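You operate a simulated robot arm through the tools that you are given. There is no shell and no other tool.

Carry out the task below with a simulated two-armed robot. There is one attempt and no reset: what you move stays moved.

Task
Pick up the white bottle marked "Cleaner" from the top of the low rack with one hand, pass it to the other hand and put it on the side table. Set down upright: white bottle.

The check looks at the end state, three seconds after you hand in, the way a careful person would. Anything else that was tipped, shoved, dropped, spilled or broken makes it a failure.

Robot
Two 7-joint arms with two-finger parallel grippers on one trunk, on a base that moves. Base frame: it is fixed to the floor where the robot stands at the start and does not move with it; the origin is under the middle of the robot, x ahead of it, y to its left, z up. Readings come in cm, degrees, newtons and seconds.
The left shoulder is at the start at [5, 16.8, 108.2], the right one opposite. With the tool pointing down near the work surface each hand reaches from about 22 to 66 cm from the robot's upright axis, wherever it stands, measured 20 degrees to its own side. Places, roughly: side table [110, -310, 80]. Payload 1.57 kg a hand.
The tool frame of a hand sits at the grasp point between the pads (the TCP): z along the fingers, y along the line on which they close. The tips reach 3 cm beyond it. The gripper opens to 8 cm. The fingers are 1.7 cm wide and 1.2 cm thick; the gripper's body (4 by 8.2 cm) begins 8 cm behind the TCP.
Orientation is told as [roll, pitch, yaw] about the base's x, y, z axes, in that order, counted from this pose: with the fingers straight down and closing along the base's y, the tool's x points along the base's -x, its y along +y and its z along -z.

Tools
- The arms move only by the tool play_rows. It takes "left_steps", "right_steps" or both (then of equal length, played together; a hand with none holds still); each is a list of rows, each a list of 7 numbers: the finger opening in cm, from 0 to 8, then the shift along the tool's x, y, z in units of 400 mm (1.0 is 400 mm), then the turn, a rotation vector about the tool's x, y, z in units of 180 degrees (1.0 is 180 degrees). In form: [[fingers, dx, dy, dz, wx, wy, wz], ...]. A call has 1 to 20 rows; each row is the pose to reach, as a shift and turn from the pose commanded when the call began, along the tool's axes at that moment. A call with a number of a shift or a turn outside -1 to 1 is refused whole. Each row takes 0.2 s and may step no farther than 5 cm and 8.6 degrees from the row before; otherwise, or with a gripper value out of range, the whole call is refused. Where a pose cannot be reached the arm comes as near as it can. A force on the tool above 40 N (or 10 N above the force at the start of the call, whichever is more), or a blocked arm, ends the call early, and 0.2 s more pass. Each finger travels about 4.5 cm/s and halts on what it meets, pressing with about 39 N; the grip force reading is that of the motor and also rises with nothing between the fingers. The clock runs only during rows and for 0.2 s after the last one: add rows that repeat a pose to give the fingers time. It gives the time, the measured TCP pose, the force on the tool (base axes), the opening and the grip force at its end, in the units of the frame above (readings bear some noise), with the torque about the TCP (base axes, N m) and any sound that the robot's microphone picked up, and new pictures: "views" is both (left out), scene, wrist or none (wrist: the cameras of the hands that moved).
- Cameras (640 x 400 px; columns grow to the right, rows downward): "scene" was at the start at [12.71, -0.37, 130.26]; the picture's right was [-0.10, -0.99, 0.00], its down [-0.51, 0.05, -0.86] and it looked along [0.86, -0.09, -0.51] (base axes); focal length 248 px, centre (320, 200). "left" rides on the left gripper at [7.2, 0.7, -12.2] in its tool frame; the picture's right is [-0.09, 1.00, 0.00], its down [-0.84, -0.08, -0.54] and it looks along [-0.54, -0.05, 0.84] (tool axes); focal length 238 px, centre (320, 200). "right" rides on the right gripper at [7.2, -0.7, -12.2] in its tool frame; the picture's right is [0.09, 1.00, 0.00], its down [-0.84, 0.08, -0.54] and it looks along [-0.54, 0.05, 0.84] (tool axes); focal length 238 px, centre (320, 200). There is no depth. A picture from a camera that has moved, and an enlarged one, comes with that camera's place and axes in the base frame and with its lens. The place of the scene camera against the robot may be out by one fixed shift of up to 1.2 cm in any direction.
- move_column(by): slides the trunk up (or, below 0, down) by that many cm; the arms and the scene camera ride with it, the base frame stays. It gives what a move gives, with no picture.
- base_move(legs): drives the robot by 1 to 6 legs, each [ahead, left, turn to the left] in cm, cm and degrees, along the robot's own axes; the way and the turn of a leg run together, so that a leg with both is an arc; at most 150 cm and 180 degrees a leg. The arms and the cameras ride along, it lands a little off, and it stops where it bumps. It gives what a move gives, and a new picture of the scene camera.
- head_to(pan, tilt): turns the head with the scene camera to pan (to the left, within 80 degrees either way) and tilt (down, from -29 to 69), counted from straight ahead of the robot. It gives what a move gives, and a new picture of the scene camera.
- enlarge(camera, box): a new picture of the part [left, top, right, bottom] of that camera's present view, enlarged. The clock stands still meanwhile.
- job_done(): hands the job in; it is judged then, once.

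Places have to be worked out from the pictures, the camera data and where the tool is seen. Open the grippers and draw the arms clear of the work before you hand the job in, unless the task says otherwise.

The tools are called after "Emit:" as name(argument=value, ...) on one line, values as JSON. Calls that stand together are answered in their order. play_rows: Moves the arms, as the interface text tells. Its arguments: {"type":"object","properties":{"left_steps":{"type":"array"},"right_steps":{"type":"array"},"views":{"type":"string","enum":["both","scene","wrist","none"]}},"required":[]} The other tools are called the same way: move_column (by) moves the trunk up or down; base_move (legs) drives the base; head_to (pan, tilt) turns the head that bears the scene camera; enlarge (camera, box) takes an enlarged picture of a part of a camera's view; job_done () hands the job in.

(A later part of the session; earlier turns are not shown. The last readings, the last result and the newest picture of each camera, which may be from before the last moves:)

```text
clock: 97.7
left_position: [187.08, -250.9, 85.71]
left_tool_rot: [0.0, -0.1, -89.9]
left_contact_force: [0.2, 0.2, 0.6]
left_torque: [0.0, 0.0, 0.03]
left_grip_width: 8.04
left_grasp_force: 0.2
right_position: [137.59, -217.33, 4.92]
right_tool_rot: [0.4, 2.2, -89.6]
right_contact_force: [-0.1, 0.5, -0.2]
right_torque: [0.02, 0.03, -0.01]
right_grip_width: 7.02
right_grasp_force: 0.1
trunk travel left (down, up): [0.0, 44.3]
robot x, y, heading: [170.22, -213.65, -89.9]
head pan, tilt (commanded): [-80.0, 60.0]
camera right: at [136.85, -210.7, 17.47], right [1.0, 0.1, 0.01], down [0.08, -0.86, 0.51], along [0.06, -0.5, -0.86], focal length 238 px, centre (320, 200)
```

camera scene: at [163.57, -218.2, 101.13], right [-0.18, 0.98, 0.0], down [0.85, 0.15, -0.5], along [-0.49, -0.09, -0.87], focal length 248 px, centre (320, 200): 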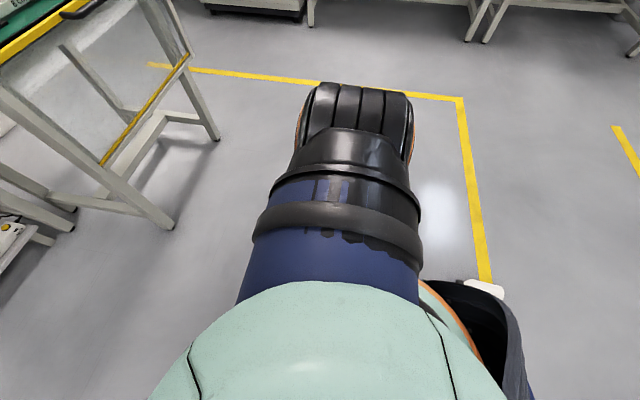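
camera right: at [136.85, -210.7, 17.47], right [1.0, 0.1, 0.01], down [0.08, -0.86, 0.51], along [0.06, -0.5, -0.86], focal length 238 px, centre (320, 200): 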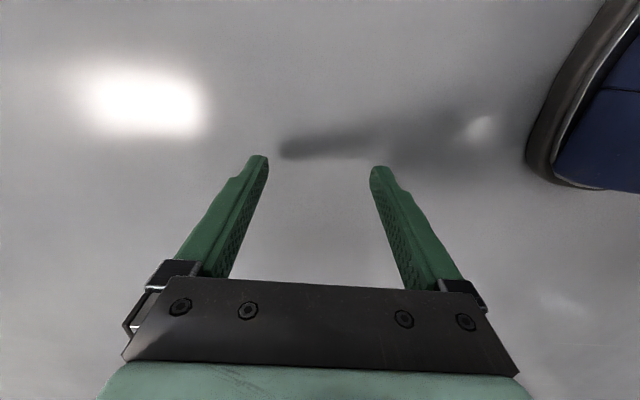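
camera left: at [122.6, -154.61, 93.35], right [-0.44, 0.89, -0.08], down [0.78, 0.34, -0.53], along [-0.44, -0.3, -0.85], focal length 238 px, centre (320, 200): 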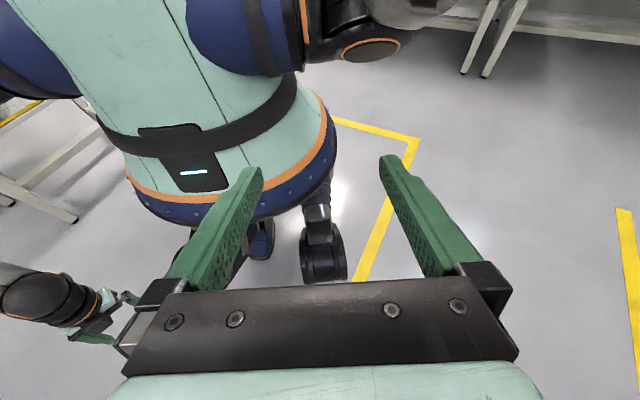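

That works too: z=4.92 with the hand square to the robot. I raise the hand and move it outward so that it clears the bottle, then back up next to the bottle.

Emit:
play_rows(right_steps=[[7, 0, 0, -0.06, 0, 0, 0], [7, 0, -0.01, -0.13, 0, 0, 0], [7, 0, -0.05, -0.18, 0, 0, 0], [7, 0, -0.09, -0.25, 0, 0, 0], [7, 0, -0.1, -0.33, 0, 0, 0], [7, 0, -0.1, -0.35, 0, 0, 0]], views="none")

Emit:
base_move(legs=[[-48, -2.3, 0]])

Emit:
enlarge(camera="right", box=[0, 0, 640, 400])

```text
clock: 99.0
left_position: [187.1, -250.95, 85.58]
left_tool_rot: [0.0, -0.1, -89.9]
left_contact_force: [-0.8, 0.2, -0.2]
left_torque: [0.0, 0.04, 0.04]
left_grip_width: 7.99
left_grasp_force: 0.0
right_position: [137.67, -217.36, 4.88]
right_tool_rot: [0.3, 2.4, -89.6]
right_contact_force: [-0.7, 0.0, 0.2]
right_torque: [0.0, 0.01, 0.03]
right_grip_width: 7.0
right_grasp_force: 0.1
right hand out of reach, approached as far as the arm can: row 1, 2, 3, 4, 5, 6
trunk travel left (down, up): [0.0, 44.3]
robot x, y, heading: [170.85, -213.81, -89.5]
head pan, tilt (commanded): [-80.0, 60.0]
```

```text
clock: 101.9
left_position: [185.07, -202.16, 85.49]
left_tool_rot: [0.1, -0.2, -88.3]
left_contact_force: [0.6, 0.5, -0.2]
left_torque: [0.03, 0.01, 0.03]
left_grip_width: 8.0
left_grasp_force: 0.0
right_position: [134.54, -170.0, 4.98]
right_tool_rot: [0.4, 2.3, -87.9]
right_contact_force: [0.0, 0.0, 0.1]
right_torque: [0.01, 0.01, 0.03]
right_grip_width: 7.01
right_grasp_force: 0.1
trunk travel left (down, up): [0.0, 44.3]
robot x, y, heading: [167.59, -165.07, -88.2]
head pan, tilt (commanded): [-80.0, 60.0]
camera scene: at [160.57, -170.16, 101.13], right [-0.21, 0.98, 0.0], down [0.85, 0.18, -0.5], along [-0.49, -0.1, -0.87], focal length 248 px, centre (320, 200)
```

scene: 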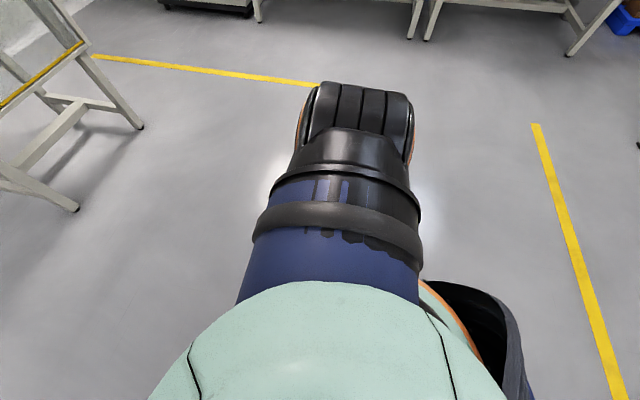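

```text
1.00 times, centred on (320, 200) of right (not enlarged: the box is as wide or as high as the picture)
camera zoom: at [133.6, -163.43, 17.48], right [0.99, 0.13, 0.01], down [0.11, -0.86, 0.51], along [0.07, -0.5, -0.86], focal length 238 px, centre (320, 200)
```

zoom: 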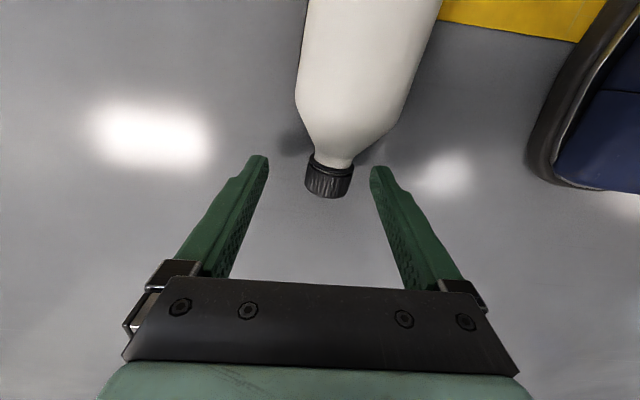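

The arm did not rise (stuck stretched straight), so the low fingers slid around the cap end during the drive. Luckily nothing was touched, and the cap now sits between the fingers. I enlarge to measure the bottle's axis against the hand.

Emit:
enlarge(camera="right", box=[230, 0, 470, 150])

Emit:
enlarge(camera="right", box=[230, 100, 430, 225])

```text
2.67 times, centred on (350, 75) of right
camera zoom: at [133.6, -163.43, 17.48], right [0.99, 0.13, 0.01], down [0.11, -0.86, 0.51], along [0.07, -0.5, -0.86], focal length 636 px, centre (240, 533)
```

zoom: 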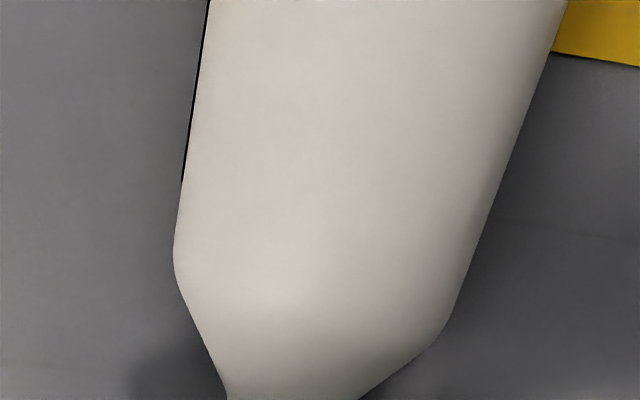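

```text
3.20 times, centred on (330, 162) of right
camera zoom: at [133.6, -163.43, 17.48], right [0.99, 0.13, 0.01], down [0.11, -0.86, 0.51], along [0.07, -0.5, -0.86], focal length 763 px, centre (288, 320)
```

zoom: 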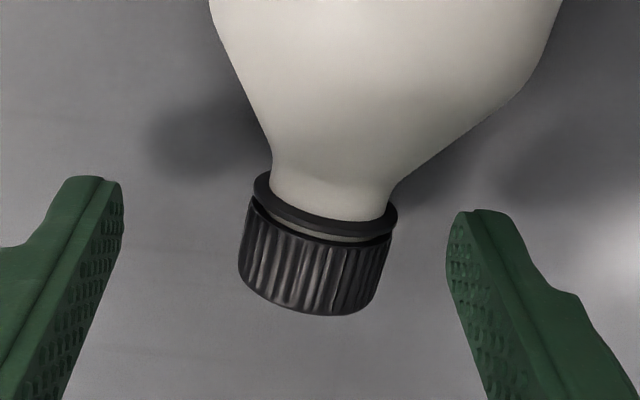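

The bottle's axis runs about 4° off the y axis (cap end at [135.2, -171.3], x growing 0.074 per cm toward the base), and the hand is 0.7 cm outboard of it. I open fully, shift inward 0.7 cm and turn the hand 6° to line up.

Emit:
play_rows(right_steps=[[8, 0, 0.006, 0, 0, 0, 0.01], [8, 0, 0.012, 0, 0, 0, 0.02], [8, 0, 0.018, 0, 0, 0, 0.035], [8, 0, 0.018, 0, 0, 0, 0.035], [8, 0, 0.018, 0, 0, 0, 0.035]], views="wrist")

```text
clock: 103.1
left_position: [185.04, -202.18, 85.67]
left_tool_rot: [0.0, -0.2, -88.1]
left_contact_force: [0.3, -0.1, 0.9]
left_torque: [-0.03, 0.06, 0.0]
left_grip_width: 7.98
left_grasp_force: 0.0
right_position: [134.84, -170.59, 4.95]
right_tool_rot: [-0.2, 1.9, -94.3]
right_contact_force: [-13.1, -17.1, -1.6]
right_torque: [-0.01, -0.02, -0.87]
right_grip_width: 6.88
right_grasp_force: 0.1
trunk travel left (down, up): [0.0, 44.3]
robot x, y, heading: [167.33, -165.36, -88.0]
head pan, tilt (commanded): [-80.0, 60.0]
camera right: at [134.83, -163.78, 17.43], right [1.0, 0.02, 0.0], down [0.02, -0.86, 0.51], along [0.01, -0.51, -0.86], focal length 238 px, centre (320, 200)
```

right: 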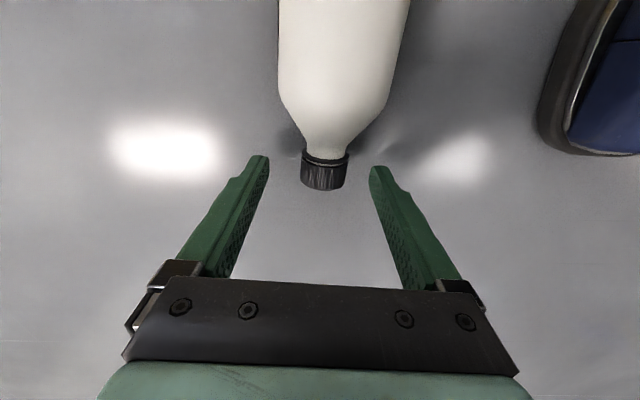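

The inner finger, opened wide, presses against the robot's own lower-body hull at about 27.5 cm right. I narrow the opening to 6.9 to relieve it. The hand is now parallel to the bottle and 0.28 cm outboard of it, so I creep the base backward along the bottle in small legs.

Emit:
play_rows(right_steps=[[6.9, 0, -0.003, 0, 0, 0, 0], [6.8, 0, -0.005, 0, 0, 0, 0], [6.8, 0, -0.005, 0, 0, 0, 0]], views="none")

Emit:
base_move(legs=[[-3.5, 0.8, 0]])

Emit:
enlarge(camera="right", box=[160, 0, 480, 200])

```text
clock: 103.9
left_position: [184.88, -202.18, 85.58]
left_tool_rot: [0.0, 0.0, -88.2]
left_contact_force: [0.0, 0.2, -0.4]
left_torque: [0.02, 0.03, 0.01]
left_grip_width: 8.01
left_grasp_force: 0.0
right_position: [135.1, -170.05, 4.85]
right_tool_rot: [0.0, 2.3, -94.2]
right_contact_force: [-8.6, -6.9, 2.2]
right_torque: [0.07, -0.12, -0.24]
right_grip_width: 6.11
right_grasp_force: 0.1
trunk travel left (down, up): [0.0, 44.3]
robot x, y, heading: [167.24, -165.4, -88.0]
head pan, tilt (commanded): [-80.0, 60.0]
```

```text
clock: 104.8
left_position: [185.59, -198.85, 85.58]
left_tool_rot: [0.0, -0.1, -88.2]
left_contact_force: [0.2, 0.0, 0.4]
left_torque: [0.02, 0.02, -0.01]
left_grip_width: 8.02
left_grasp_force: 0.1
right_position: [135.82, -166.68, 4.79]
right_tool_rot: [0.0, 2.4, -94.3]
right_contact_force: [-7.8, -8.7, -0.2]
right_torque: [0.02, -0.06, -0.36]
right_grip_width: 6.17
right_grasp_force: 0.0
trunk travel left (down, up): [0.0, 44.3]
robot x, y, heading: [167.89, -161.77, -88.1]
head pan, tilt (commanded): [-80.0, 60.0]
camera scene: at [161.26, -166.63, 101.13], right [-0.21, 0.98, 0.0], down [0.85, 0.18, -0.5], along [-0.49, -0.1, -0.87], focal length 248 px, centre (320, 200)
```

scene: 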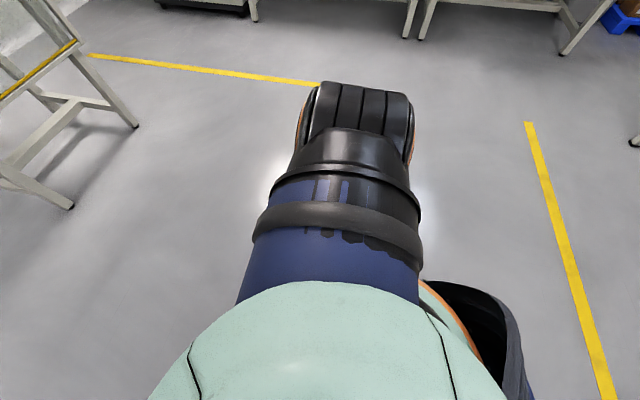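

```text
2.00 times, centred on (320, 100) of right
camera zoom: at [135.64, -159.95, 17.41], right [1.0, 0.02, 0.0], down [0.01, -0.86, 0.51], along [0.01, -0.51, -0.86], focal length 477 px, centre (320, 400)
```

zoom: 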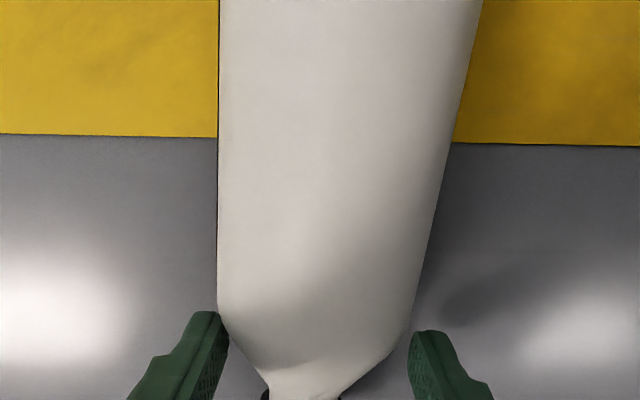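

The hand drifted inward against the hull and the opening is only 6.2, too tight. I move the hand outward 0.9 cm with the opening at 7.2, then look again before creeping on.

Emit:
play_rows(right_steps=[[6.8, 0, -0.008, 0, 0, 0, 0], [7.0, 0, -0.016, 0, 0, 0, 0], [7.2, 0, -0.0225, 0, 0, 0, 0], [7.2, 0, -0.0225, 0, 0, 0, 0]], views="wrist")

Emit:
enlarge(camera="right", box=[160, 0, 480, 200])

```text
clock: 105.8
left_position: [185.63, -198.63, 85.65]
left_tool_rot: [0.0, -0.1, -88.1]
left_contact_force: [-0.2, -0.6, -0.3]
left_torque: [-0.01, -0.01, 0.04]
left_grip_width: 8.01
left_grasp_force: 0.1
right_position: [134.96, -166.62, 5.07]
right_tool_rot: [0.0, 2.3, -94.3]
right_contact_force: [-0.8, -0.3, 0.0]
right_torque: [0.0, -0.03, 0.02]
right_grip_width: 7.22
right_grasp_force: 0.1
trunk travel left (down, up): [0.0, 44.3]
robot x, y, heading: [167.58, -161.81, -88.0]
head pan, tilt (commanded): [-80.0, 60.0]
camera right: at [134.82, -159.91, 17.49], right [1.0, 0.02, 0.0], down [0.01, -0.86, 0.51], along [0.01, -0.51, -0.86], focal length 238 px, centre (320, 200)
```

right: 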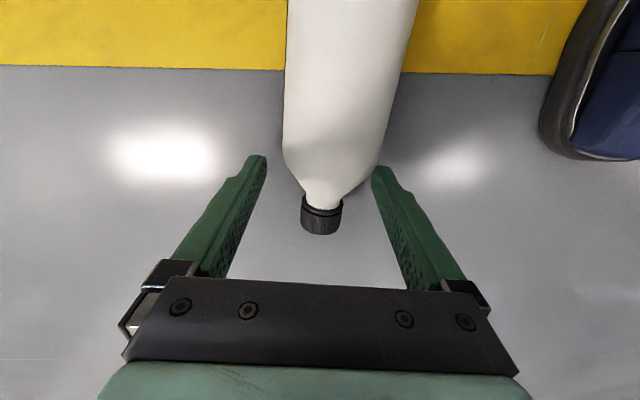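

```text
2.00 times, centred on (320, 100) of right
camera zoom: at [134.82, -159.91, 17.49], right [1.0, 0.02, 0.0], down [0.01, -0.86, 0.51], along [0.01, -0.51, -0.86], focal length 477 px, centre (320, 400)
```

zoom: 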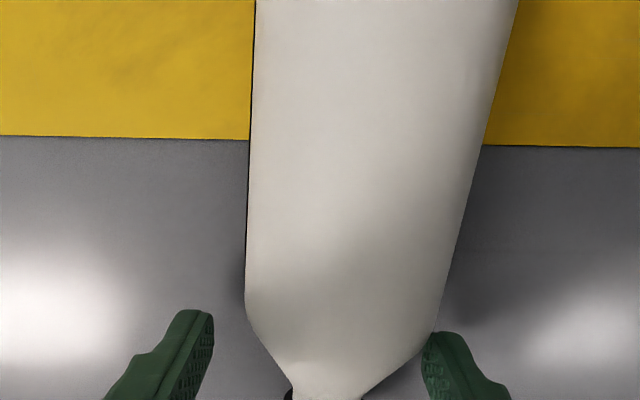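

No contact now, and the bottle is 0.57 cm toward the inner finger. I shift the base left by that amount first, then creep further back.

Emit:
base_move(legs=[[0, 0.6, 0], [-3.6, 0.35, 0]])

Emit:
enlarge(camera="right", box=[160, 0, 480, 200])

Emit:
enlarge(camera="right", box=[0, 0, 640, 400])

```text
clock: 107.0
left_position: [186.53, -195.14, 85.67]
left_tool_rot: [0.0, -0.1, -88.3]
left_contact_force: [1.5, 0.2, -0.5]
left_torque: [0.01, -0.01, -0.02]
left_grip_width: 8.03
left_grasp_force: 0.1
right_position: [135.71, -163.14, 4.97]
right_tool_rot: [0.0, 2.3, -94.3]
right_contact_force: [0.9, -0.1, 0.6]
right_torque: [0.03, 0.02, -0.02]
right_grip_width: 7.19
right_grasp_force: 0.1
trunk travel left (down, up): [0.0, 44.3]
robot x, y, heading: [168.76, -158.19, -88.0]
head pan, tilt (commanded): [-80.0, 60.0]
camera scene: at [162.09, -163.12, 101.13], right [-0.21, 0.98, 0.0], down [0.85, 0.18, -0.5], along [-0.49, -0.1, -0.87], focal length 248 px, centre (320, 200)
```

scene: 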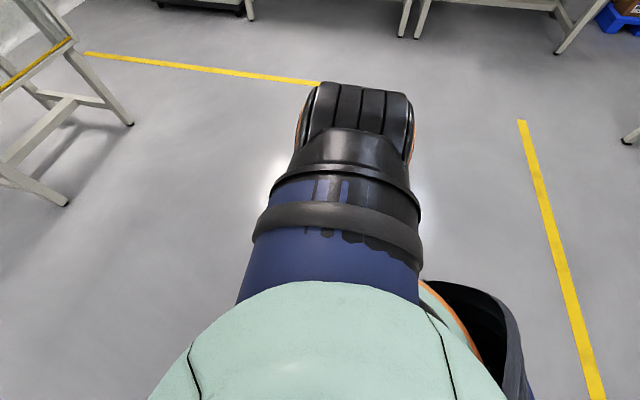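

```text
2.00 times, centred on (320, 100) of right
camera zoom: at [135.67, -156.41, 17.49], right [1.0, 0.02, 0.0], down [0.01, -0.86, 0.51], along [0.01, -0.51, -0.86], focal length 477 px, centre (320, 400)
```

zoom: 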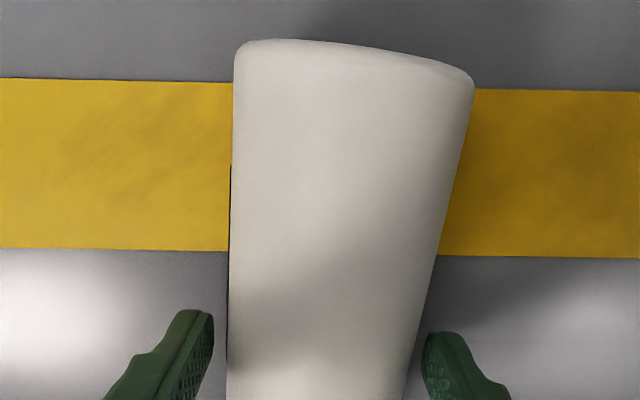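

```text
1.00 times, centred on (320, 200) of right (not enlarged: the box is as wide or as high as the picture)
camera zoom: at [135.67, -156.41, 17.49], right [1.0, 0.02, 0.0], down [0.01, -0.86, 0.51], along [0.01, -0.51, -0.86], focal length 238 px, centre (320, 200)
```

zoom: 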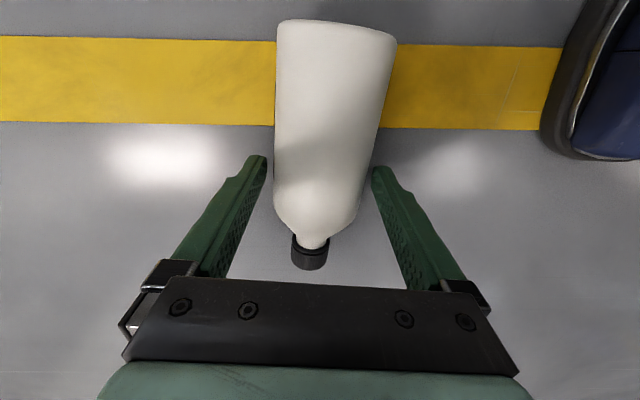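

The body is now centred between the fingers with room on both sides. I creep one more centimetre back to be near the balance point, then close.

Emit:
base_move(legs=[[-1.0, 0.05, 0]])

Emit:
play_rows(right_steps=[[6.6, 0, 0, 0, 0, 0, 0], [6.0, 0, 0, 0, 0, 0, 0], [5, 0, 0, 0, 0, 0, 0], [3, 0, 0, 0, 0, 0, 0], [1, 0, 0, 0, 0, 0, 0], [0, 0, 0, 0, 0, 0, 0], [0, 0, 0, 0, 0, 0, 0]], views="wrist")

```text
clock: 107.7
left_position: [186.29, -194.19, 85.61]
left_tool_rot: [0.0, -0.1, -88.1]
left_contact_force: [0.7, -0.1, -0.1]
left_torque: [0.0, 0.01, 0.01]
left_grip_width: 7.99
left_grasp_force: 0.0
right_position: [135.81, -162.13, 4.95]
right_tool_rot: [0.1, 2.3, -94.3]
right_contact_force: [-1.0, 0.3, 0.2]
right_torque: [-0.01, 0.04, -0.01]
right_grip_width: 7.21
right_grasp_force: 0.1
trunk travel left (down, up): [0.0, 44.3]
robot x, y, heading: [169.07, -157.28, -88.1]
head pan, tilt (commanded): [-80.0, 60.0]
camera scene: at [162.11, -162.14, 101.13], right [-0.21, 0.98, 0.0], down [0.85, 0.18, -0.5], along [-0.49, -0.1, -0.87], focal length 248 px, centre (320, 200)
```

scene: 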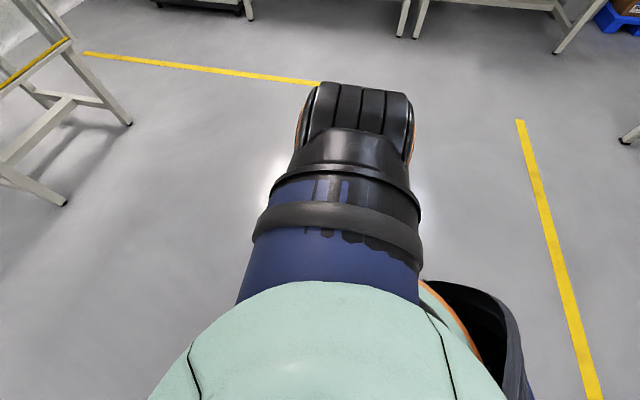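

```text
clock: 109.3
left_position: [186.43, -194.21, 85.67]
left_tool_rot: [0.0, -0.1, -88.3]
left_contact_force: [-0.2, -0.2, -0.2]
left_torque: [-0.04, 0.02, 0.0]
left_grip_width: 8.0
left_grasp_force: 0.1
right_position: [135.91, -162.03, 4.96]
right_tool_rot: [0.1, 2.3, -94.3]
right_contact_force: [0.5, -0.8, 1.0]
right_torque: [0.0, -0.04, 0.03]
right_grip_width: 5.86
right_grasp_force: 39.1
trunk travel left (down, up): [0.0, 44.3]
robot x, y, heading: [168.93, -157.42, -88.3]
head pan, tilt (commanded): [-80.0, 60.0]
camera right: at [135.69, -155.43, 17.49], right [1.0, 0.02, 0.0], down [0.01, -0.86, 0.51], along [0.01, -0.51, -0.86], focal length 238 px, centre (320, 200)
```

right: 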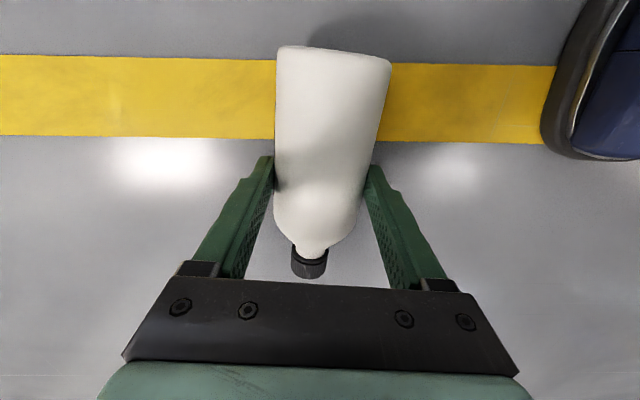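

Gripped: 5.86 cm at 39 N. I lift with the trunk rather than the stretched arm, a few centimetres first.

Emit:
move_column(by=5)

Emit:
enlarge(camera="right", box=[0, 0, 640, 400])

```text
clock: 110.2
left_position: [186.57, -194.18, 90.55]
left_tool_rot: [0.0, 0.1, -88.2]
left_contact_force: [0.0, -1.0, -0.3]
left_torque: [0.0, -0.01, 0.01]
left_grip_width: 7.99
left_grasp_force: 0.0
right_position: [135.74, -162.09, 9.97]
right_tool_rot: [0.0, 2.3, -94.3]
right_contact_force: [0.8, 0.1, -2.7]
right_torque: [-0.03, -0.02, -0.03]
right_grip_width: 5.82
right_grasp_force: 38.6
trunk travel left (down, up): [-5.0, 39.3]
robot x, y, heading: [169.15, -157.46, -88.1]
head pan, tilt (commanded): [-80.0, 60.0]
```

```text
1.00 times, centred on (320, 200) of right (not enlarged: the box is as wide or as high as the picture)
camera zoom: at [135.67, -155.43, 22.49], right [1.0, 0.02, 0.0], down [0.01, -0.86, 0.51], along [0.01, -0.51, -0.86], focal length 238 px, centre (320, 200)
```

zoom: 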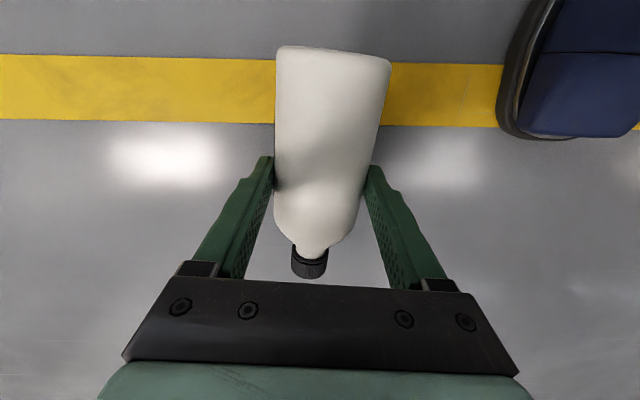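

The bottle is off the floor with the load at 2.7 N. I keep raising in steps, watching for contact with the knee.

Emit:
move_column(by=10)

Emit:
move_column(by=12)

Emit:
enlarge(camera="right", box=[0, 0, 640, 400])

```text
clock: 111.6
left_position: [186.46, -194.25, 100.54]
left_tool_rot: [0.0, 0.0, -88.2]
left_contact_force: [0.0, 0.4, 0.5]
left_torque: [0.01, 0.01, -0.02]
left_grip_width: 8.02
left_grasp_force: 0.1
right_position: [135.94, -162.16, 19.85]
right_tool_rot: [0.0, 2.3, -94.3]
right_contact_force: [-0.6, -0.8, -2.5]
right_torque: [-0.01, -0.07, 0.04]
right_grip_width: 5.84
right_grasp_force: 39.0
trunk travel left (down, up): [-15.0, 29.3]
robot x, y, heading: [168.51, -157.31, -88.0]
head pan, tilt (commanded): [-80.0, 60.0]
```

```text
clock: 113.1
left_position: [186.45, -194.25, 112.71]
left_tool_rot: [0.0, 0.0, -88.2]
left_contact_force: [0.8, 0.6, 0.1]
left_torque: [-0.02, 0.01, 0.01]
left_grip_width: 8.0
left_grasp_force: 0.0
right_position: [135.87, -162.13, 31.98]
right_tool_rot: [-0.1, 2.2, -94.3]
right_contact_force: [-0.1, -0.1, -2.4]
right_torque: [-0.01, 0.02, -0.03]
right_grip_width: 5.81
right_grasp_force: 39.3
trunk travel left (down, up): [-27.0, 17.3]
robot x, y, heading: [168.7, -157.61, -88.1]
head pan, tilt (commanded): [-80.0, 60.0]
```

```text
1.00 times, centred on (320, 200) of right (not enlarged: the box is as wide or as high as the picture)
camera zoom: at [135.67, -155.43, 44.49], right [1.0, 0.02, 0.0], down [0.01, -0.86, 0.51], along [0.01, -0.51, -0.86], focal length 238 px, centre (320, 200)
```

zoom: 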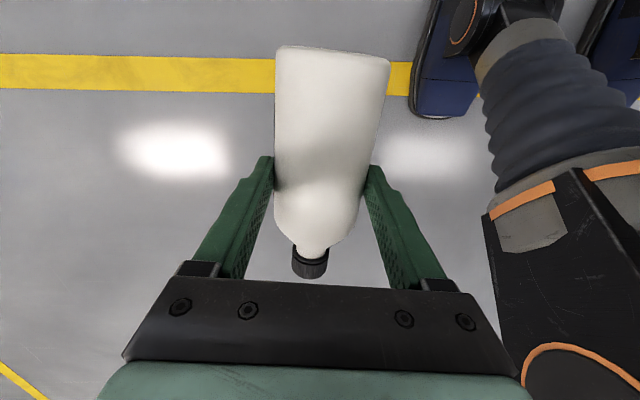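

The bottle rides firmly at z≈32. Now I bring the arm out of its stretched pose, up, outward and ahead, with a small yaw to help it leave the straight-arm configuration.

Emit:
play_rows(right_steps=[[0, -0.02, -0.02, -0.03, 0, 0, -0.03], [0, -0.05, -0.04, -0.07, 0, 0, -0.06], [0, -0.08, -0.05, -0.12, 0, 0, -0.06], [0, -0.12, -0.05, -0.18, 0, 0, -0.06], [0, -0.16, -0.05, -0.24, 0, 0, -0.06], [0, -0.16, -0.05, -0.24, 0, 0, -0.06]], views="wrist")

```text
clock: 114.5
left_position: [186.44, -194.16, 112.46]
left_tool_rot: [0.1, -0.1, -88.2]
left_contact_force: [0.1, -0.6, -0.3]
left_torque: [0.03, -0.02, -0.03]
left_grip_width: 7.99
left_grasp_force: 0.0
right_position: [135.86, -162.13, 31.88]
right_tool_rot: [0.0, 2.4, -94.4]
right_contact_force: [-0.5, 0.1, -2.4]
right_torque: [-0.03, 0.01, -0.03]
right_grip_width: 5.8
right_grasp_force: 39.2
right hand out of reach, approached as far as the arm can: row 1, 2, 3, 4, 5, 6
trunk travel left (down, up): [-27.0, 17.3]
robot x, y, heading: [168.74, -157.61, -88.1]
head pan, tilt (commanded): [-80.0, 60.0]
camera right: at [135.67, -155.43, 44.49], right [1.0, 0.02, 0.0], down [0.01, -0.86, 0.51], along [0.01, -0.51, -0.86], focal length 238 px, centre (320, 200)
```

right: 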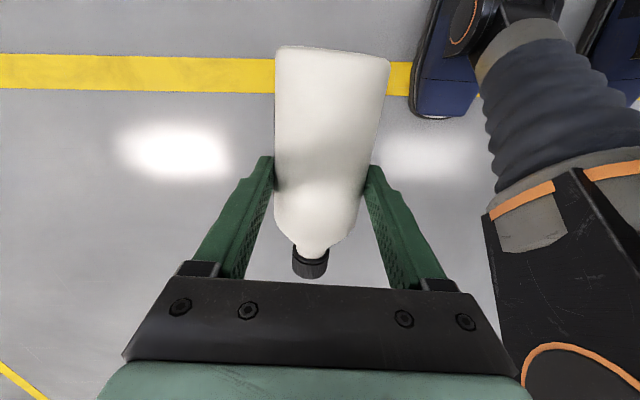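

The solver balks at large first steps from the straight-arm pose. I try rising with very small initial steps.

Emit:
play_rows(right_steps=[[0, 0, 0, -0.002, 0, 0, 0], [0, 0, 0, -0.004, 0, 0, 0], [0, 0, 0, -0.007, 0, 0, 0], [0, 0, 0, -0.01, 0, 0, 0], [0, 0, 0, -0.014, 0, 0, 0], [0, 0, 0, -0.018, 0, 0, 0], [0, 0, 0, -0.023, 0, 0, 0], [0, 0, 0, -0.028, 0, 0, 0], [0, 0, 0, -0.034, 0, 0, 0], [0, 0, 0, -0.04, 0, 0, 0], [0, 0, 0, -0.05, 0, 0, 0], [0, 0, 0, -0.06, 0, 0, 0], [0, 0, 0, -0.075, 0, 0, 0], [0, 0, 0, -0.09, 0, 0, 0], [0, 0, 0, -0.105, 0, 0, 0], [0, 0, 0, -0.12, 0, 0, 0]], views="none")

```text
clock: 117.9
left_position: [186.45, -194.23, 112.63]
left_tool_rot: [0.0, -0.1, -88.2]
left_contact_force: [0.0, -0.1, 0.4]
left_torque: [0.0, 0.0, -0.02]
left_grip_width: 8.02
left_grasp_force: 0.1
right_position: [134.87, -162.71, 35.96]
right_tool_rot: [0.0, 2.3, -94.2]
right_contact_force: [0.0, 0.2, -2.8]
right_torque: [-0.03, -0.03, -0.05]
right_grip_width: 5.8
right_grasp_force: 39.2
right hand out of reach, approached as far as the arm can: row 1, 2, 3, 4, 5
trunk travel left (down, up): [-27.0, 17.3]
robot x, y, heading: [168.86, -157.53, -88.0]
head pan, tilt (commanded): [-80.0, 60.0]
```

That freed the arm (z≈36). I continue upward and slightly outward, then ahead.

Emit:
play_rows(right_steps=[[0, 0, -0.015, -0.04, 0, 0, 0], [0, 0, -0.03, -0.09, 0, 0, 0], [0, 0, -0.05, -0.15, 0, 0, 0], [0, -0.02, -0.07, -0.22, 0, 0, 0], [0, -0.06, -0.08, -0.29, 0, 0, 0], [0, -0.11, -0.09, -0.36, 0, 0, 0], [0, -0.17, -0.09, -0.43, 0, 0, 0], [0, -0.24, -0.09, -0.5, 0, 0, 0], [0, -0.31, -0.09, -0.56, 0, 0, 0], [0, -0.38, -0.09, -0.62, 0, 0, 0], [0, -0.45, -0.09, -0.68, 0, 0, 0], [0, -0.52, -0.09, -0.74, 0, 0, 0], [0, -0.58, -0.09, -0.8, 0, 0, 0], [0, -0.62, -0.09, -0.84, 0, 0, 0], [0, -0.62, -0.09, -0.84, 0, 0, 0]], views="wrist")

```text
clock: 121.1
left_position: [186.53, -194.26, 112.8]
left_tool_rot: [0.0, 0.1, -88.2]
left_contact_force: [-0.5, -0.4, -0.2]
left_torque: [0.02, 0.01, 0.02]
left_grip_width: 7.99
left_grasp_force: 0.1
right_position: [129.4, -188.43, 68.56]
right_tool_rot: [0.1, 2.3, -94.3]
right_contact_force: [-0.7, 0.0, -2.2]
right_torque: [-0.02, -0.02, 0.01]
right_grip_width: 5.79
right_grasp_force: 39.4
trunk travel left (down, up): [-27.0, 17.3]
robot x, y, heading: [169.04, -157.35, -88.2]
head pan, tilt (commanded): [-80.0, 60.0]
camera right: at [129.22, -181.73, 81.06], right [1.0, 0.02, 0.0], down [0.01, -0.86, 0.51], along [0.01, -0.51, -0.86], focal length 238 px, centre (320, 200)
```

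right: 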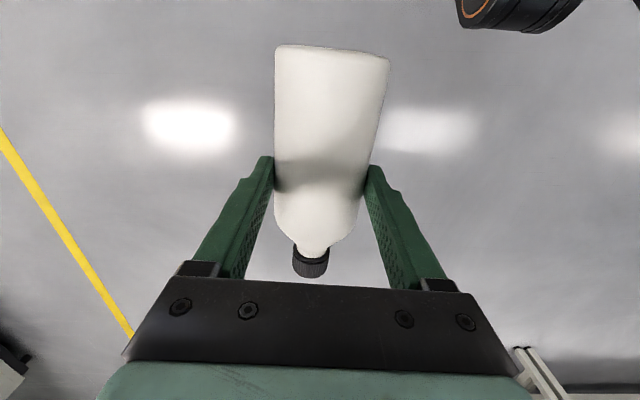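

The bottle is held at z≈69, lying with its cap ahead. Next I'll turn it upright, take it additionally with the left hand from above, and drive with both hands on it. First I test whether the left hand can yaw 90°, so that its fingers don't clash with the right ones.

Emit:
play_rows(left_steps=[[8, -0.025, -0.02, -0.015, 0, 0, 0.045], [8, -0.05, -0.04, -0.03, 0, 0, 0.09], [8, -0.075, -0.06, -0.045, 0, 0, 0.135], [8, -0.1, -0.08, -0.06, 0, 0, 0.18], [8, -0.125, -0.1, -0.075, 0, 0, 0.225], [8, -0.15, -0.12, -0.09, 0, 0, 0.27], [8, -0.175, -0.14, -0.105, 0, 0, 0.315], [8, -0.2, -0.16, -0.12, 0, 0, 0.36], [8, -0.225, -0.18, -0.135, 0, 0, 0.405], [8, -0.25, -0.2, -0.15, 0, 0, 0.45], [8, -0.275, -0.22, -0.185, 0, 0, 0.495], [8, -0.275, -0.22, -0.185, 0, 0, 0.495]], views="wrist")

Emit:
head_to(pan=0, tilt=35)

```text
clock: 123.7
left_position: [173.16, -188.14, 112.46]
left_tool_rot: [0.0, 0.0, -177.3]
left_contact_force: [-0.6, 0.4, -0.4]
left_torque: [0.01, 0.03, -0.02]
left_grip_width: 8.01
left_grasp_force: 0.1
left hand out of reach, approached as far as the arm can: row 7, 8, 9, 10, 11, 12
right_position: [129.4, -188.27, 68.48]
right_tool_rot: [-0.1, 2.2, -94.3]
right_contact_force: [-0.3, -0.6, -3.4]
right_torque: [-0.02, -0.01, -0.03]
right_grip_width: 5.81
right_grasp_force: 38.7
trunk travel left (down, up): [-27.0, 17.3]
robot x, y, heading: [168.73, -157.32, -88.1]
head pan, tilt (commanded): [-80.0, 60.0]
camera left: at [180.43, -188.3, 124.64], right [-0.05, -1.0, 0.0], down [-0.84, 0.04, 0.54], along [-0.54, 0.02, -0.84], focal length 238 px, centre (320, 200)
```

left: 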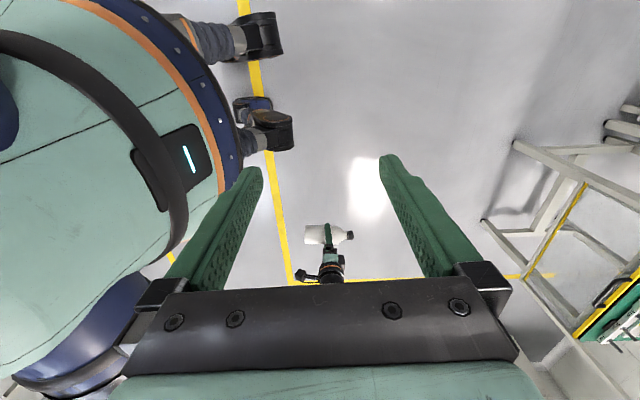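

```text
clock: 125.2
left_position: [173.03, -188.02, 112.4]
left_tool_rot: [0.1, 0.0, -177.2]
left_contact_force: [0.0, 0.3, 0.6]
left_torque: [0.0, -0.02, 0.03]
left_grip_width: 8.03
left_grasp_force: 0.0
right_position: [129.41, -188.45, 68.53]
right_tool_rot: [0.0, 2.2, -94.2]
right_contact_force: [0.6, 0.1, -1.6]
right_torque: [-0.04, 0.0, 0.02]
right_grip_width: 5.81
right_grasp_force: 39.1
trunk travel left (down, up): [-27.0, 17.3]
robot x, y, heading: [168.91, -157.23, -88.2]
head pan, tilt (commanded): [0.0, 35.0]
camera scene: at [168.9, -169.57, 131.55], right [-1.0, -0.03, 0.0], down [-0.02, 0.57, -0.82], along [0.03, -0.82, -0.57], focal length 248 px, centre (320, 200)
```

scene: 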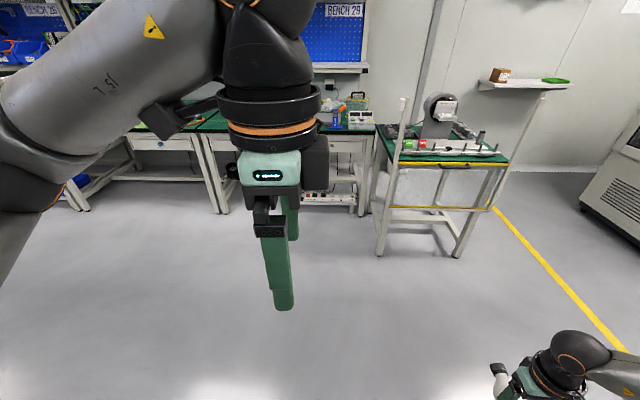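

The left hand can yaw 90° near (31, 5) in the robot frame. Before choosing the grip for placing, I zoom in on the side table's top from here.

Emit:
enlarge(camera="scene", box=[365, 80, 525, 180])

Emit:
enlarge(camera="scene", box=[430, 110, 520, 165])

```text
4.00 times, centred on (445, 130) of scene
camera zoom: at [168.9, -169.57, 131.55], right [-1.0, -0.03, 0.0], down [-0.02, 0.57, -0.82], along [0.03, -0.82, -0.57], focal length 990 px, centre (-180, 480)
```

zoom: 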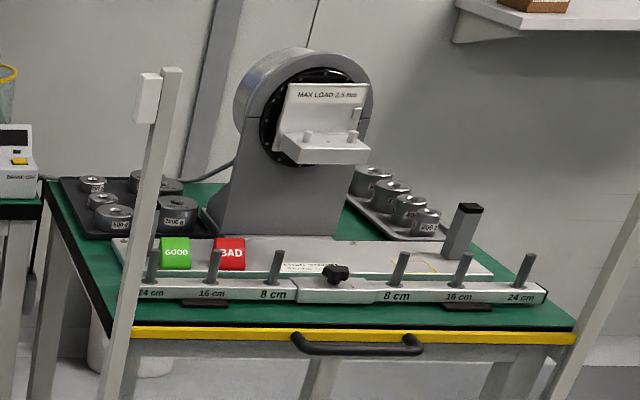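

```text
7.11 times, centred on (475, 138) of scene
camera zoom: at [168.9, -169.57, 131.55], right [-1.0, -0.03, 0.0], down [-0.02, 0.57, -0.82], along [0.03, -0.82, -0.57], focal length 1760 px, centre (-782, 644)
```

zoom: 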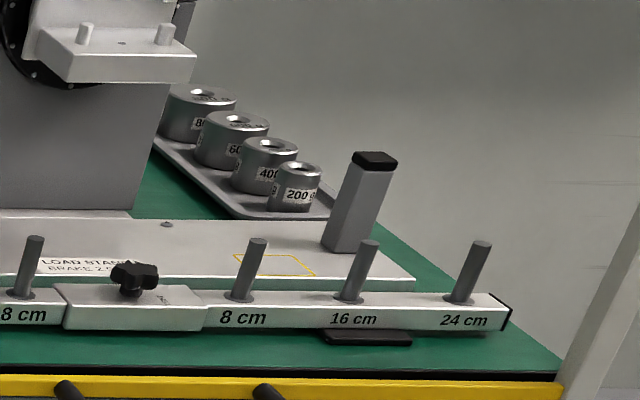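

The side table's top carries a load stand and weights. The only obvious free green area is the strip along the front edge, so I'll inspect it from close up. For that strip the left hand should hold from above, closing left-right. I return the left hand to neutral, out of the way.

Emit:
play_rows(left_steps=[[8, 0.035, 0.023, -0.005, 0, 0, -0.041], [8, 0.07, 0.046, -0.01, 0, 0, -0.0825], [8, 0.106, 0.069, -0.015, 0, 0, -0.124], [8, 0.142, 0.092, -0.02, 0, 0, -0.165], [8, 0.177, 0.115, -0.025, 0, 0, -0.206], [8, 0.212, 0.138, -0.03, 0, 0, -0.2475], [8, 0.248, 0.16, -0.035, 0, 0, -0.289], [8, 0.283, 0.183, -0.04, 0, 0, -0.33], [8, 0.319, 0.206, -0.043, 0, 0, -0.371], [8, 0.354, 0.229, -0.046, 0, 0, -0.4125], [8, 0.39, 0.252, -0.048, 0, 0, -0.454], [8, 0.425, 0.275, -0.05, 0, 0, -0.495], [8, 0.425, 0.275, -0.05, 0, 0, -0.495]], views="none")

Emit:
play_rows(right_steps=[[0, -0.0176, 0.0594, -0.0374, -0.0231, -0.0241, -0.025], [0, -0.0351, 0.1188, -0.0749, -0.0462, -0.0481, -0.05], [0, -0.0527, 0.1781, -0.1123, -0.0692, -0.0722, -0.075], [0, -0.0703, 0.2375, -0.1498, -0.0923, -0.0962, -0.1], [0, -0.0878, 0.2969, -0.1872, -0.1154, -0.1203, -0.125], [0, -0.1054, 0.3563, -0.2246, -0.1385, -0.1443, -0.15], [0, -0.1229, 0.4156, -0.2621, -0.1615, -0.1684, -0.175], [0, -0.1405, 0.475, -0.2995, -0.1846, -0.1925, -0.2], [0, -0.1405, 0.475, -0.2995, -0.1846, -0.1925, -0.2]])

```text
clock: 128.0
left_position: [190.06, -198.07, 113.81]
left_tool_rot: [-0.1, -0.1, -88.2]
left_contact_force: [0.1, -1.4, -0.2]
left_torque: [0.04, 0.01, -0.01]
left_grip_width: 7.98
left_grasp_force: 0.0
right_position: [129.5, -188.24, 68.46]
right_tool_rot: [0.1, 2.3, -94.4]
right_contact_force: [0.0, 0.5, -2.6]
right_torque: [-0.02, -0.01, -0.02]
right_grip_width: 5.81
right_grasp_force: 38.7
trunk travel left (down, up): [-27.0, 17.3]
robot x, y, heading: [168.77, -157.29, -88.2]
head pan, tilt (commanded): [0.0, 35.0]
```

```text
clock: 130.0
left_position: [190.12, -198.08, 113.79]
left_tool_rot: [0.0, 0.1, -88.1]
left_contact_force: [0.1, -0.4, 0.7]
left_torque: [0.01, 0.06, -0.04]
left_grip_width: 8.0
left_grasp_force: 0.0
right_position: [149.79, -194.34, 79.5]
right_tool_rot: [27.4, -37.3, -68.1]
right_contact_force: [-0.3, 0.2, -3.9]
right_torque: [-0.02, 0.01, -0.04]
right_grip_width: 5.83
right_grasp_force: 38.7
right hand out of reach, approached as far as the arm can: row 7, 8, 9
trunk travel left (down, up): [-27.0, 17.3]
robot x, y, heading: [168.4, -157.35, -87.9]
head pan, tilt (commanded): [0.0, 35.0]
camera scene: at [168.96, -169.59, 131.57], right [-1.0, -0.03, 0.0], down [-0.02, 0.57, -0.82], along [0.03, -0.82, -0.57], focal length 248 px, centre (320, 200)
camera right: at [139.53, -185.51, 83.64], right [0.69, 0.65, 0.31], down [-0.04, -0.4, 0.92], along [0.72, -0.64, -0.25], focal length 238 px, centre (320, 200)
```

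scene: 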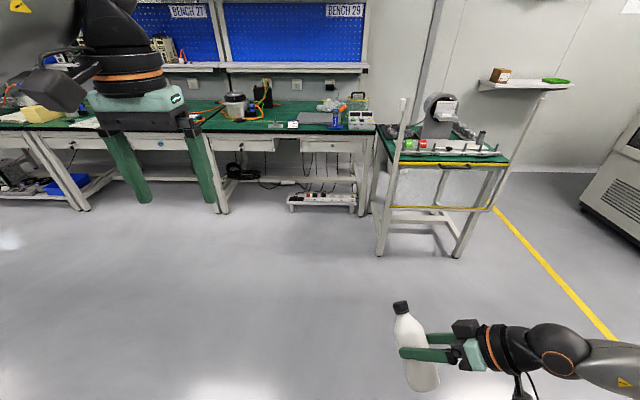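
right: 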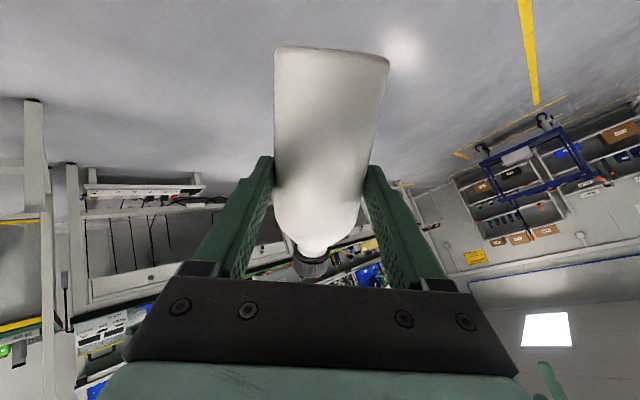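

Halfway: the bottle is held well, and the hand points left-ahead. I continue the turn so that the bottle stands upright in front of the robot with the right fingers pointing left.

Emit:
play_rows(right_steps=[[0, -0.053, 0.031, 0.0124, -0.0202, -0.0217, -0.0241], [0, -0.107, 0.062, 0.025, -0.0403, -0.0434, -0.0481], [0, -0.16, 0.093, 0.037, -0.0605, -0.0652, -0.0722], [0, -0.213, 0.124, 0.05, -0.0807, -0.0869, -0.0963], [0, -0.267, 0.156, 0.062, -0.1008, -0.1086, -0.1203], [0, -0.32, 0.187, 0.075, -0.121, -0.1303, -0.1444], [0, -0.373, 0.218, 0.087, -0.1412, -0.1521, -0.1685], [0, -0.427, 0.249, 0.1, -0.1613, -0.1738, -0.1925], [0, -0.48, 0.28, 0.112, -0.1815, -0.1955, -0.2166], [0, -0.48, 0.28, 0.112, -0.1815, -0.1955, -0.2166]])

```text
clock: 132.2
left_position: [189.98, -198.09, 113.85]
left_tool_rot: [0.0, 0.0, -88.2]
left_contact_force: [-0.6, 0.3, 0.3]
left_torque: [0.01, 0.02, -0.01]
left_grip_width: 7.98
left_grasp_force: 0.0
right_position: [166.16, -202.7, 92.64]
right_tool_rot: [-49.1, -86.1, 45.4]
right_contact_force: [0.5, 0.5, -2.5]
right_torque: [0.02, 0.1, -0.03]
right_grip_width: 5.8
right_grasp_force: 38.6
right hand out of reach, approached as far as the arm can: row 1, 2
trunk travel left (down, up): [-27.0, 17.3]
robot x, y, heading: [168.92, -157.26, -88.1]
head pan, tilt (commanded): [0.0, 35.0]
camera scene: at [168.91, -169.57, 131.56], right [-1.0, -0.03, 0.0], down [-0.02, 0.57, -0.82], along [0.03, -0.82, -0.57], focal length 248 px, centre (320, 200)
camera right: at [153.68, -202.95, 86.07], right [0.06, 0.99, -0.14], down [-0.5, 0.15, 0.85], along [0.87, 0.02, 0.5], focal length 238 px, centre (320, 200)
```

scene: 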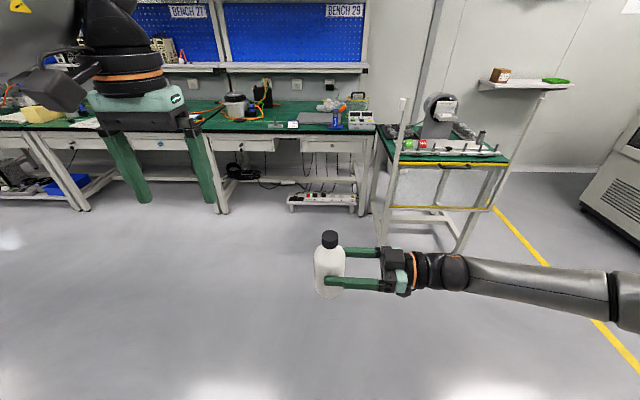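
right: 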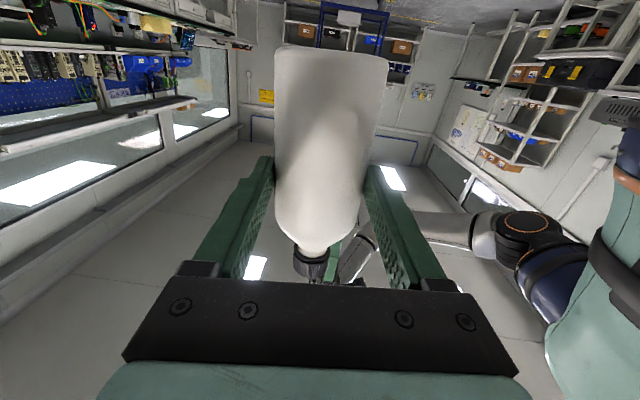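

The bottle stands upright, held by the right fingers pointing left. I correct a remaining tilt of about 3° and bring the open left hand above the bottle axis, which I put at about [168.2, -202.8] with the top at z≈101.5.

Emit:
play_rows(left_steps=[[8, -0.0144, -0.0785, 0, 0, 0, 0], [8, -0.0287, -0.157, 0, 0, 0, 0], [8, -0.0431, -0.2355, 0, 0, 0, 0], [8, -0.0575, -0.314, 0, 0, 0, 0], [8, -0.0719, -0.3926, 0, 0, 0, 0], [8, -0.0862, -0.4711, 0, 0, 0, 0], [8, -0.1006, -0.5496, 0, 0, 0, 0], [8, -0.1006, -0.5496, 0, 0, 0, 0]], right_steps=[[0, 0, 0, 0, 0, 0, 0.004], [0, 0, 0, 0, 0, 0, 0.008], [0, 0, 0, 0, 0, 0, 0.012], [0, 0, 0, 0, 0, 0, 0.016], [0, 0, 0, 0, 0, 0, 0.016], [0, 0, 0, 0, 0, 0, 0.016], [0, 0, 0, 0, 0, 0, 0.016], [0, 0, 0, 0, 0, 0, 0.016]])

```text
clock: 134.0
left_position: [167.99, -203.12, 114.01]
left_tool_rot: [0.0, 0.0, -88.2]
left_contact_force: [-0.5, -0.7, -0.8]
left_torque: [-0.01, -0.01, -0.01]
left_grip_width: 8.01
left_grasp_force: 0.0
right_position: [166.59, -202.61, 92.51]
right_tool_rot: [-0.8, -87.4, -3.1]
right_contact_force: [-0.4, 0.3, -1.5]
right_torque: [0.01, 0.05, 0.04]
right_grip_width: 5.77
right_grasp_force: 39.2
trunk travel left (down, up): [-27.0, 17.3]
robot x, y, heading: [168.84, -157.57, -88.2]
head pan, tilt (commanded): [0.0, 35.0]
camera scene: at [168.94, -169.58, 131.55], right [-1.0, -0.03, 0.0], down [-0.02, 0.57, -0.82], along [0.03, -0.82, -0.57], focal length 248 px, centre (320, 200)
camera right: at [153.9, -202.57, 85.96], right [0.06, 0.99, -0.09], down [-0.5, 0.11, 0.86], along [0.87, -0.01, 0.5], focal length 238 px, centre (320, 200)
camera left: at [168.5, -195.78, 126.22], right [1.0, -0.06, 0.0], down [-0.05, -0.84, 0.54], along [-0.03, -0.54, -0.84], focal length 238 px, centre (320, 200)
```

scene: 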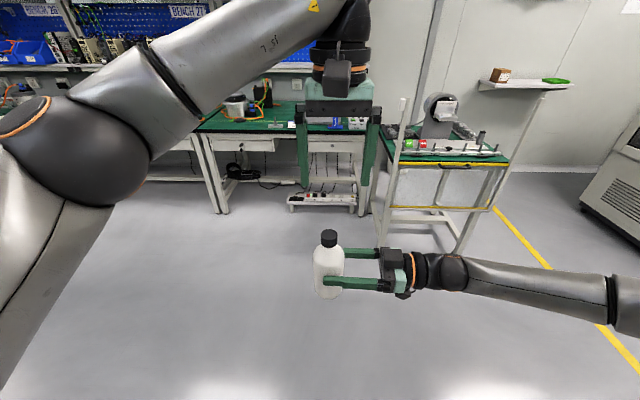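
right: 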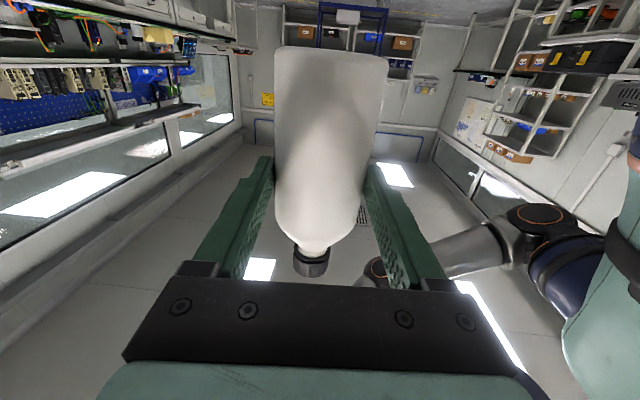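
left: 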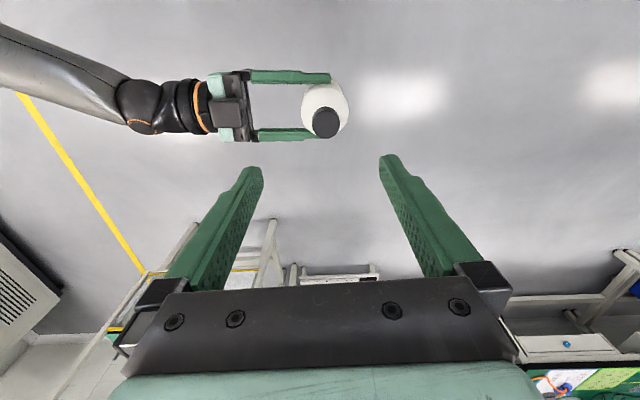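

The left camera now looks down on the bottle; I enlarge to get the cap and body centres precisely.

Emit:
enlarge(camera="left", box=[240, 50, 400, 150])

Emit:
enlarge(camera="scene", box=[280, 210, 440, 310])

```text
4.00 times, centred on (320, 100) of left
camera zoom: at [168.5, -195.78, 126.22], right [1.0, -0.06, 0.0], down [-0.05, -0.84, 0.54], along [-0.03, -0.54, -0.84], focal length 953 px, centre (320, 600)
```

zoom: 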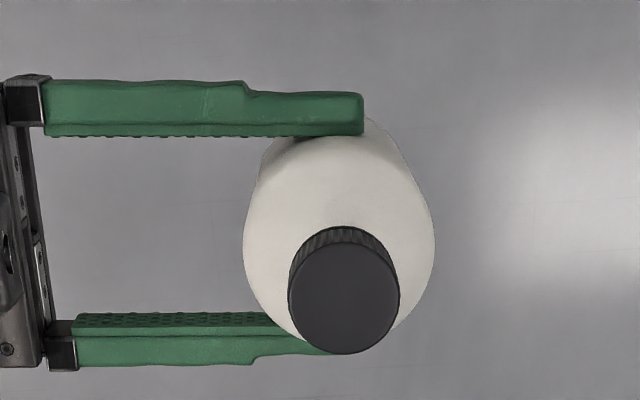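

```text
4.00 times, centred on (360, 260) of scene
camera zoom: at [168.94, -169.58, 131.55], right [-1.0, -0.03, 0.0], down [-0.02, 0.57, -0.82], along [0.03, -0.82, -0.57], focal length 990 px, centre (160, -40)
```

zoom: 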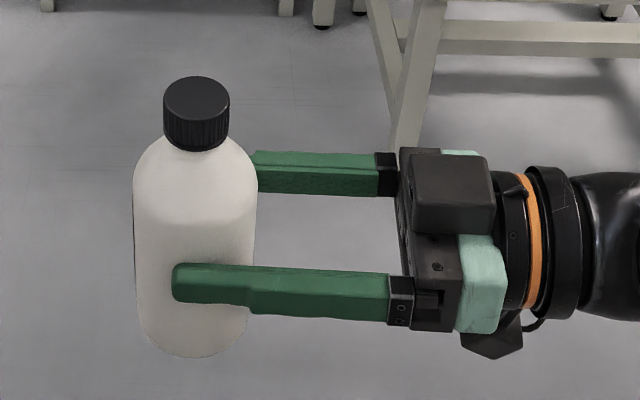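

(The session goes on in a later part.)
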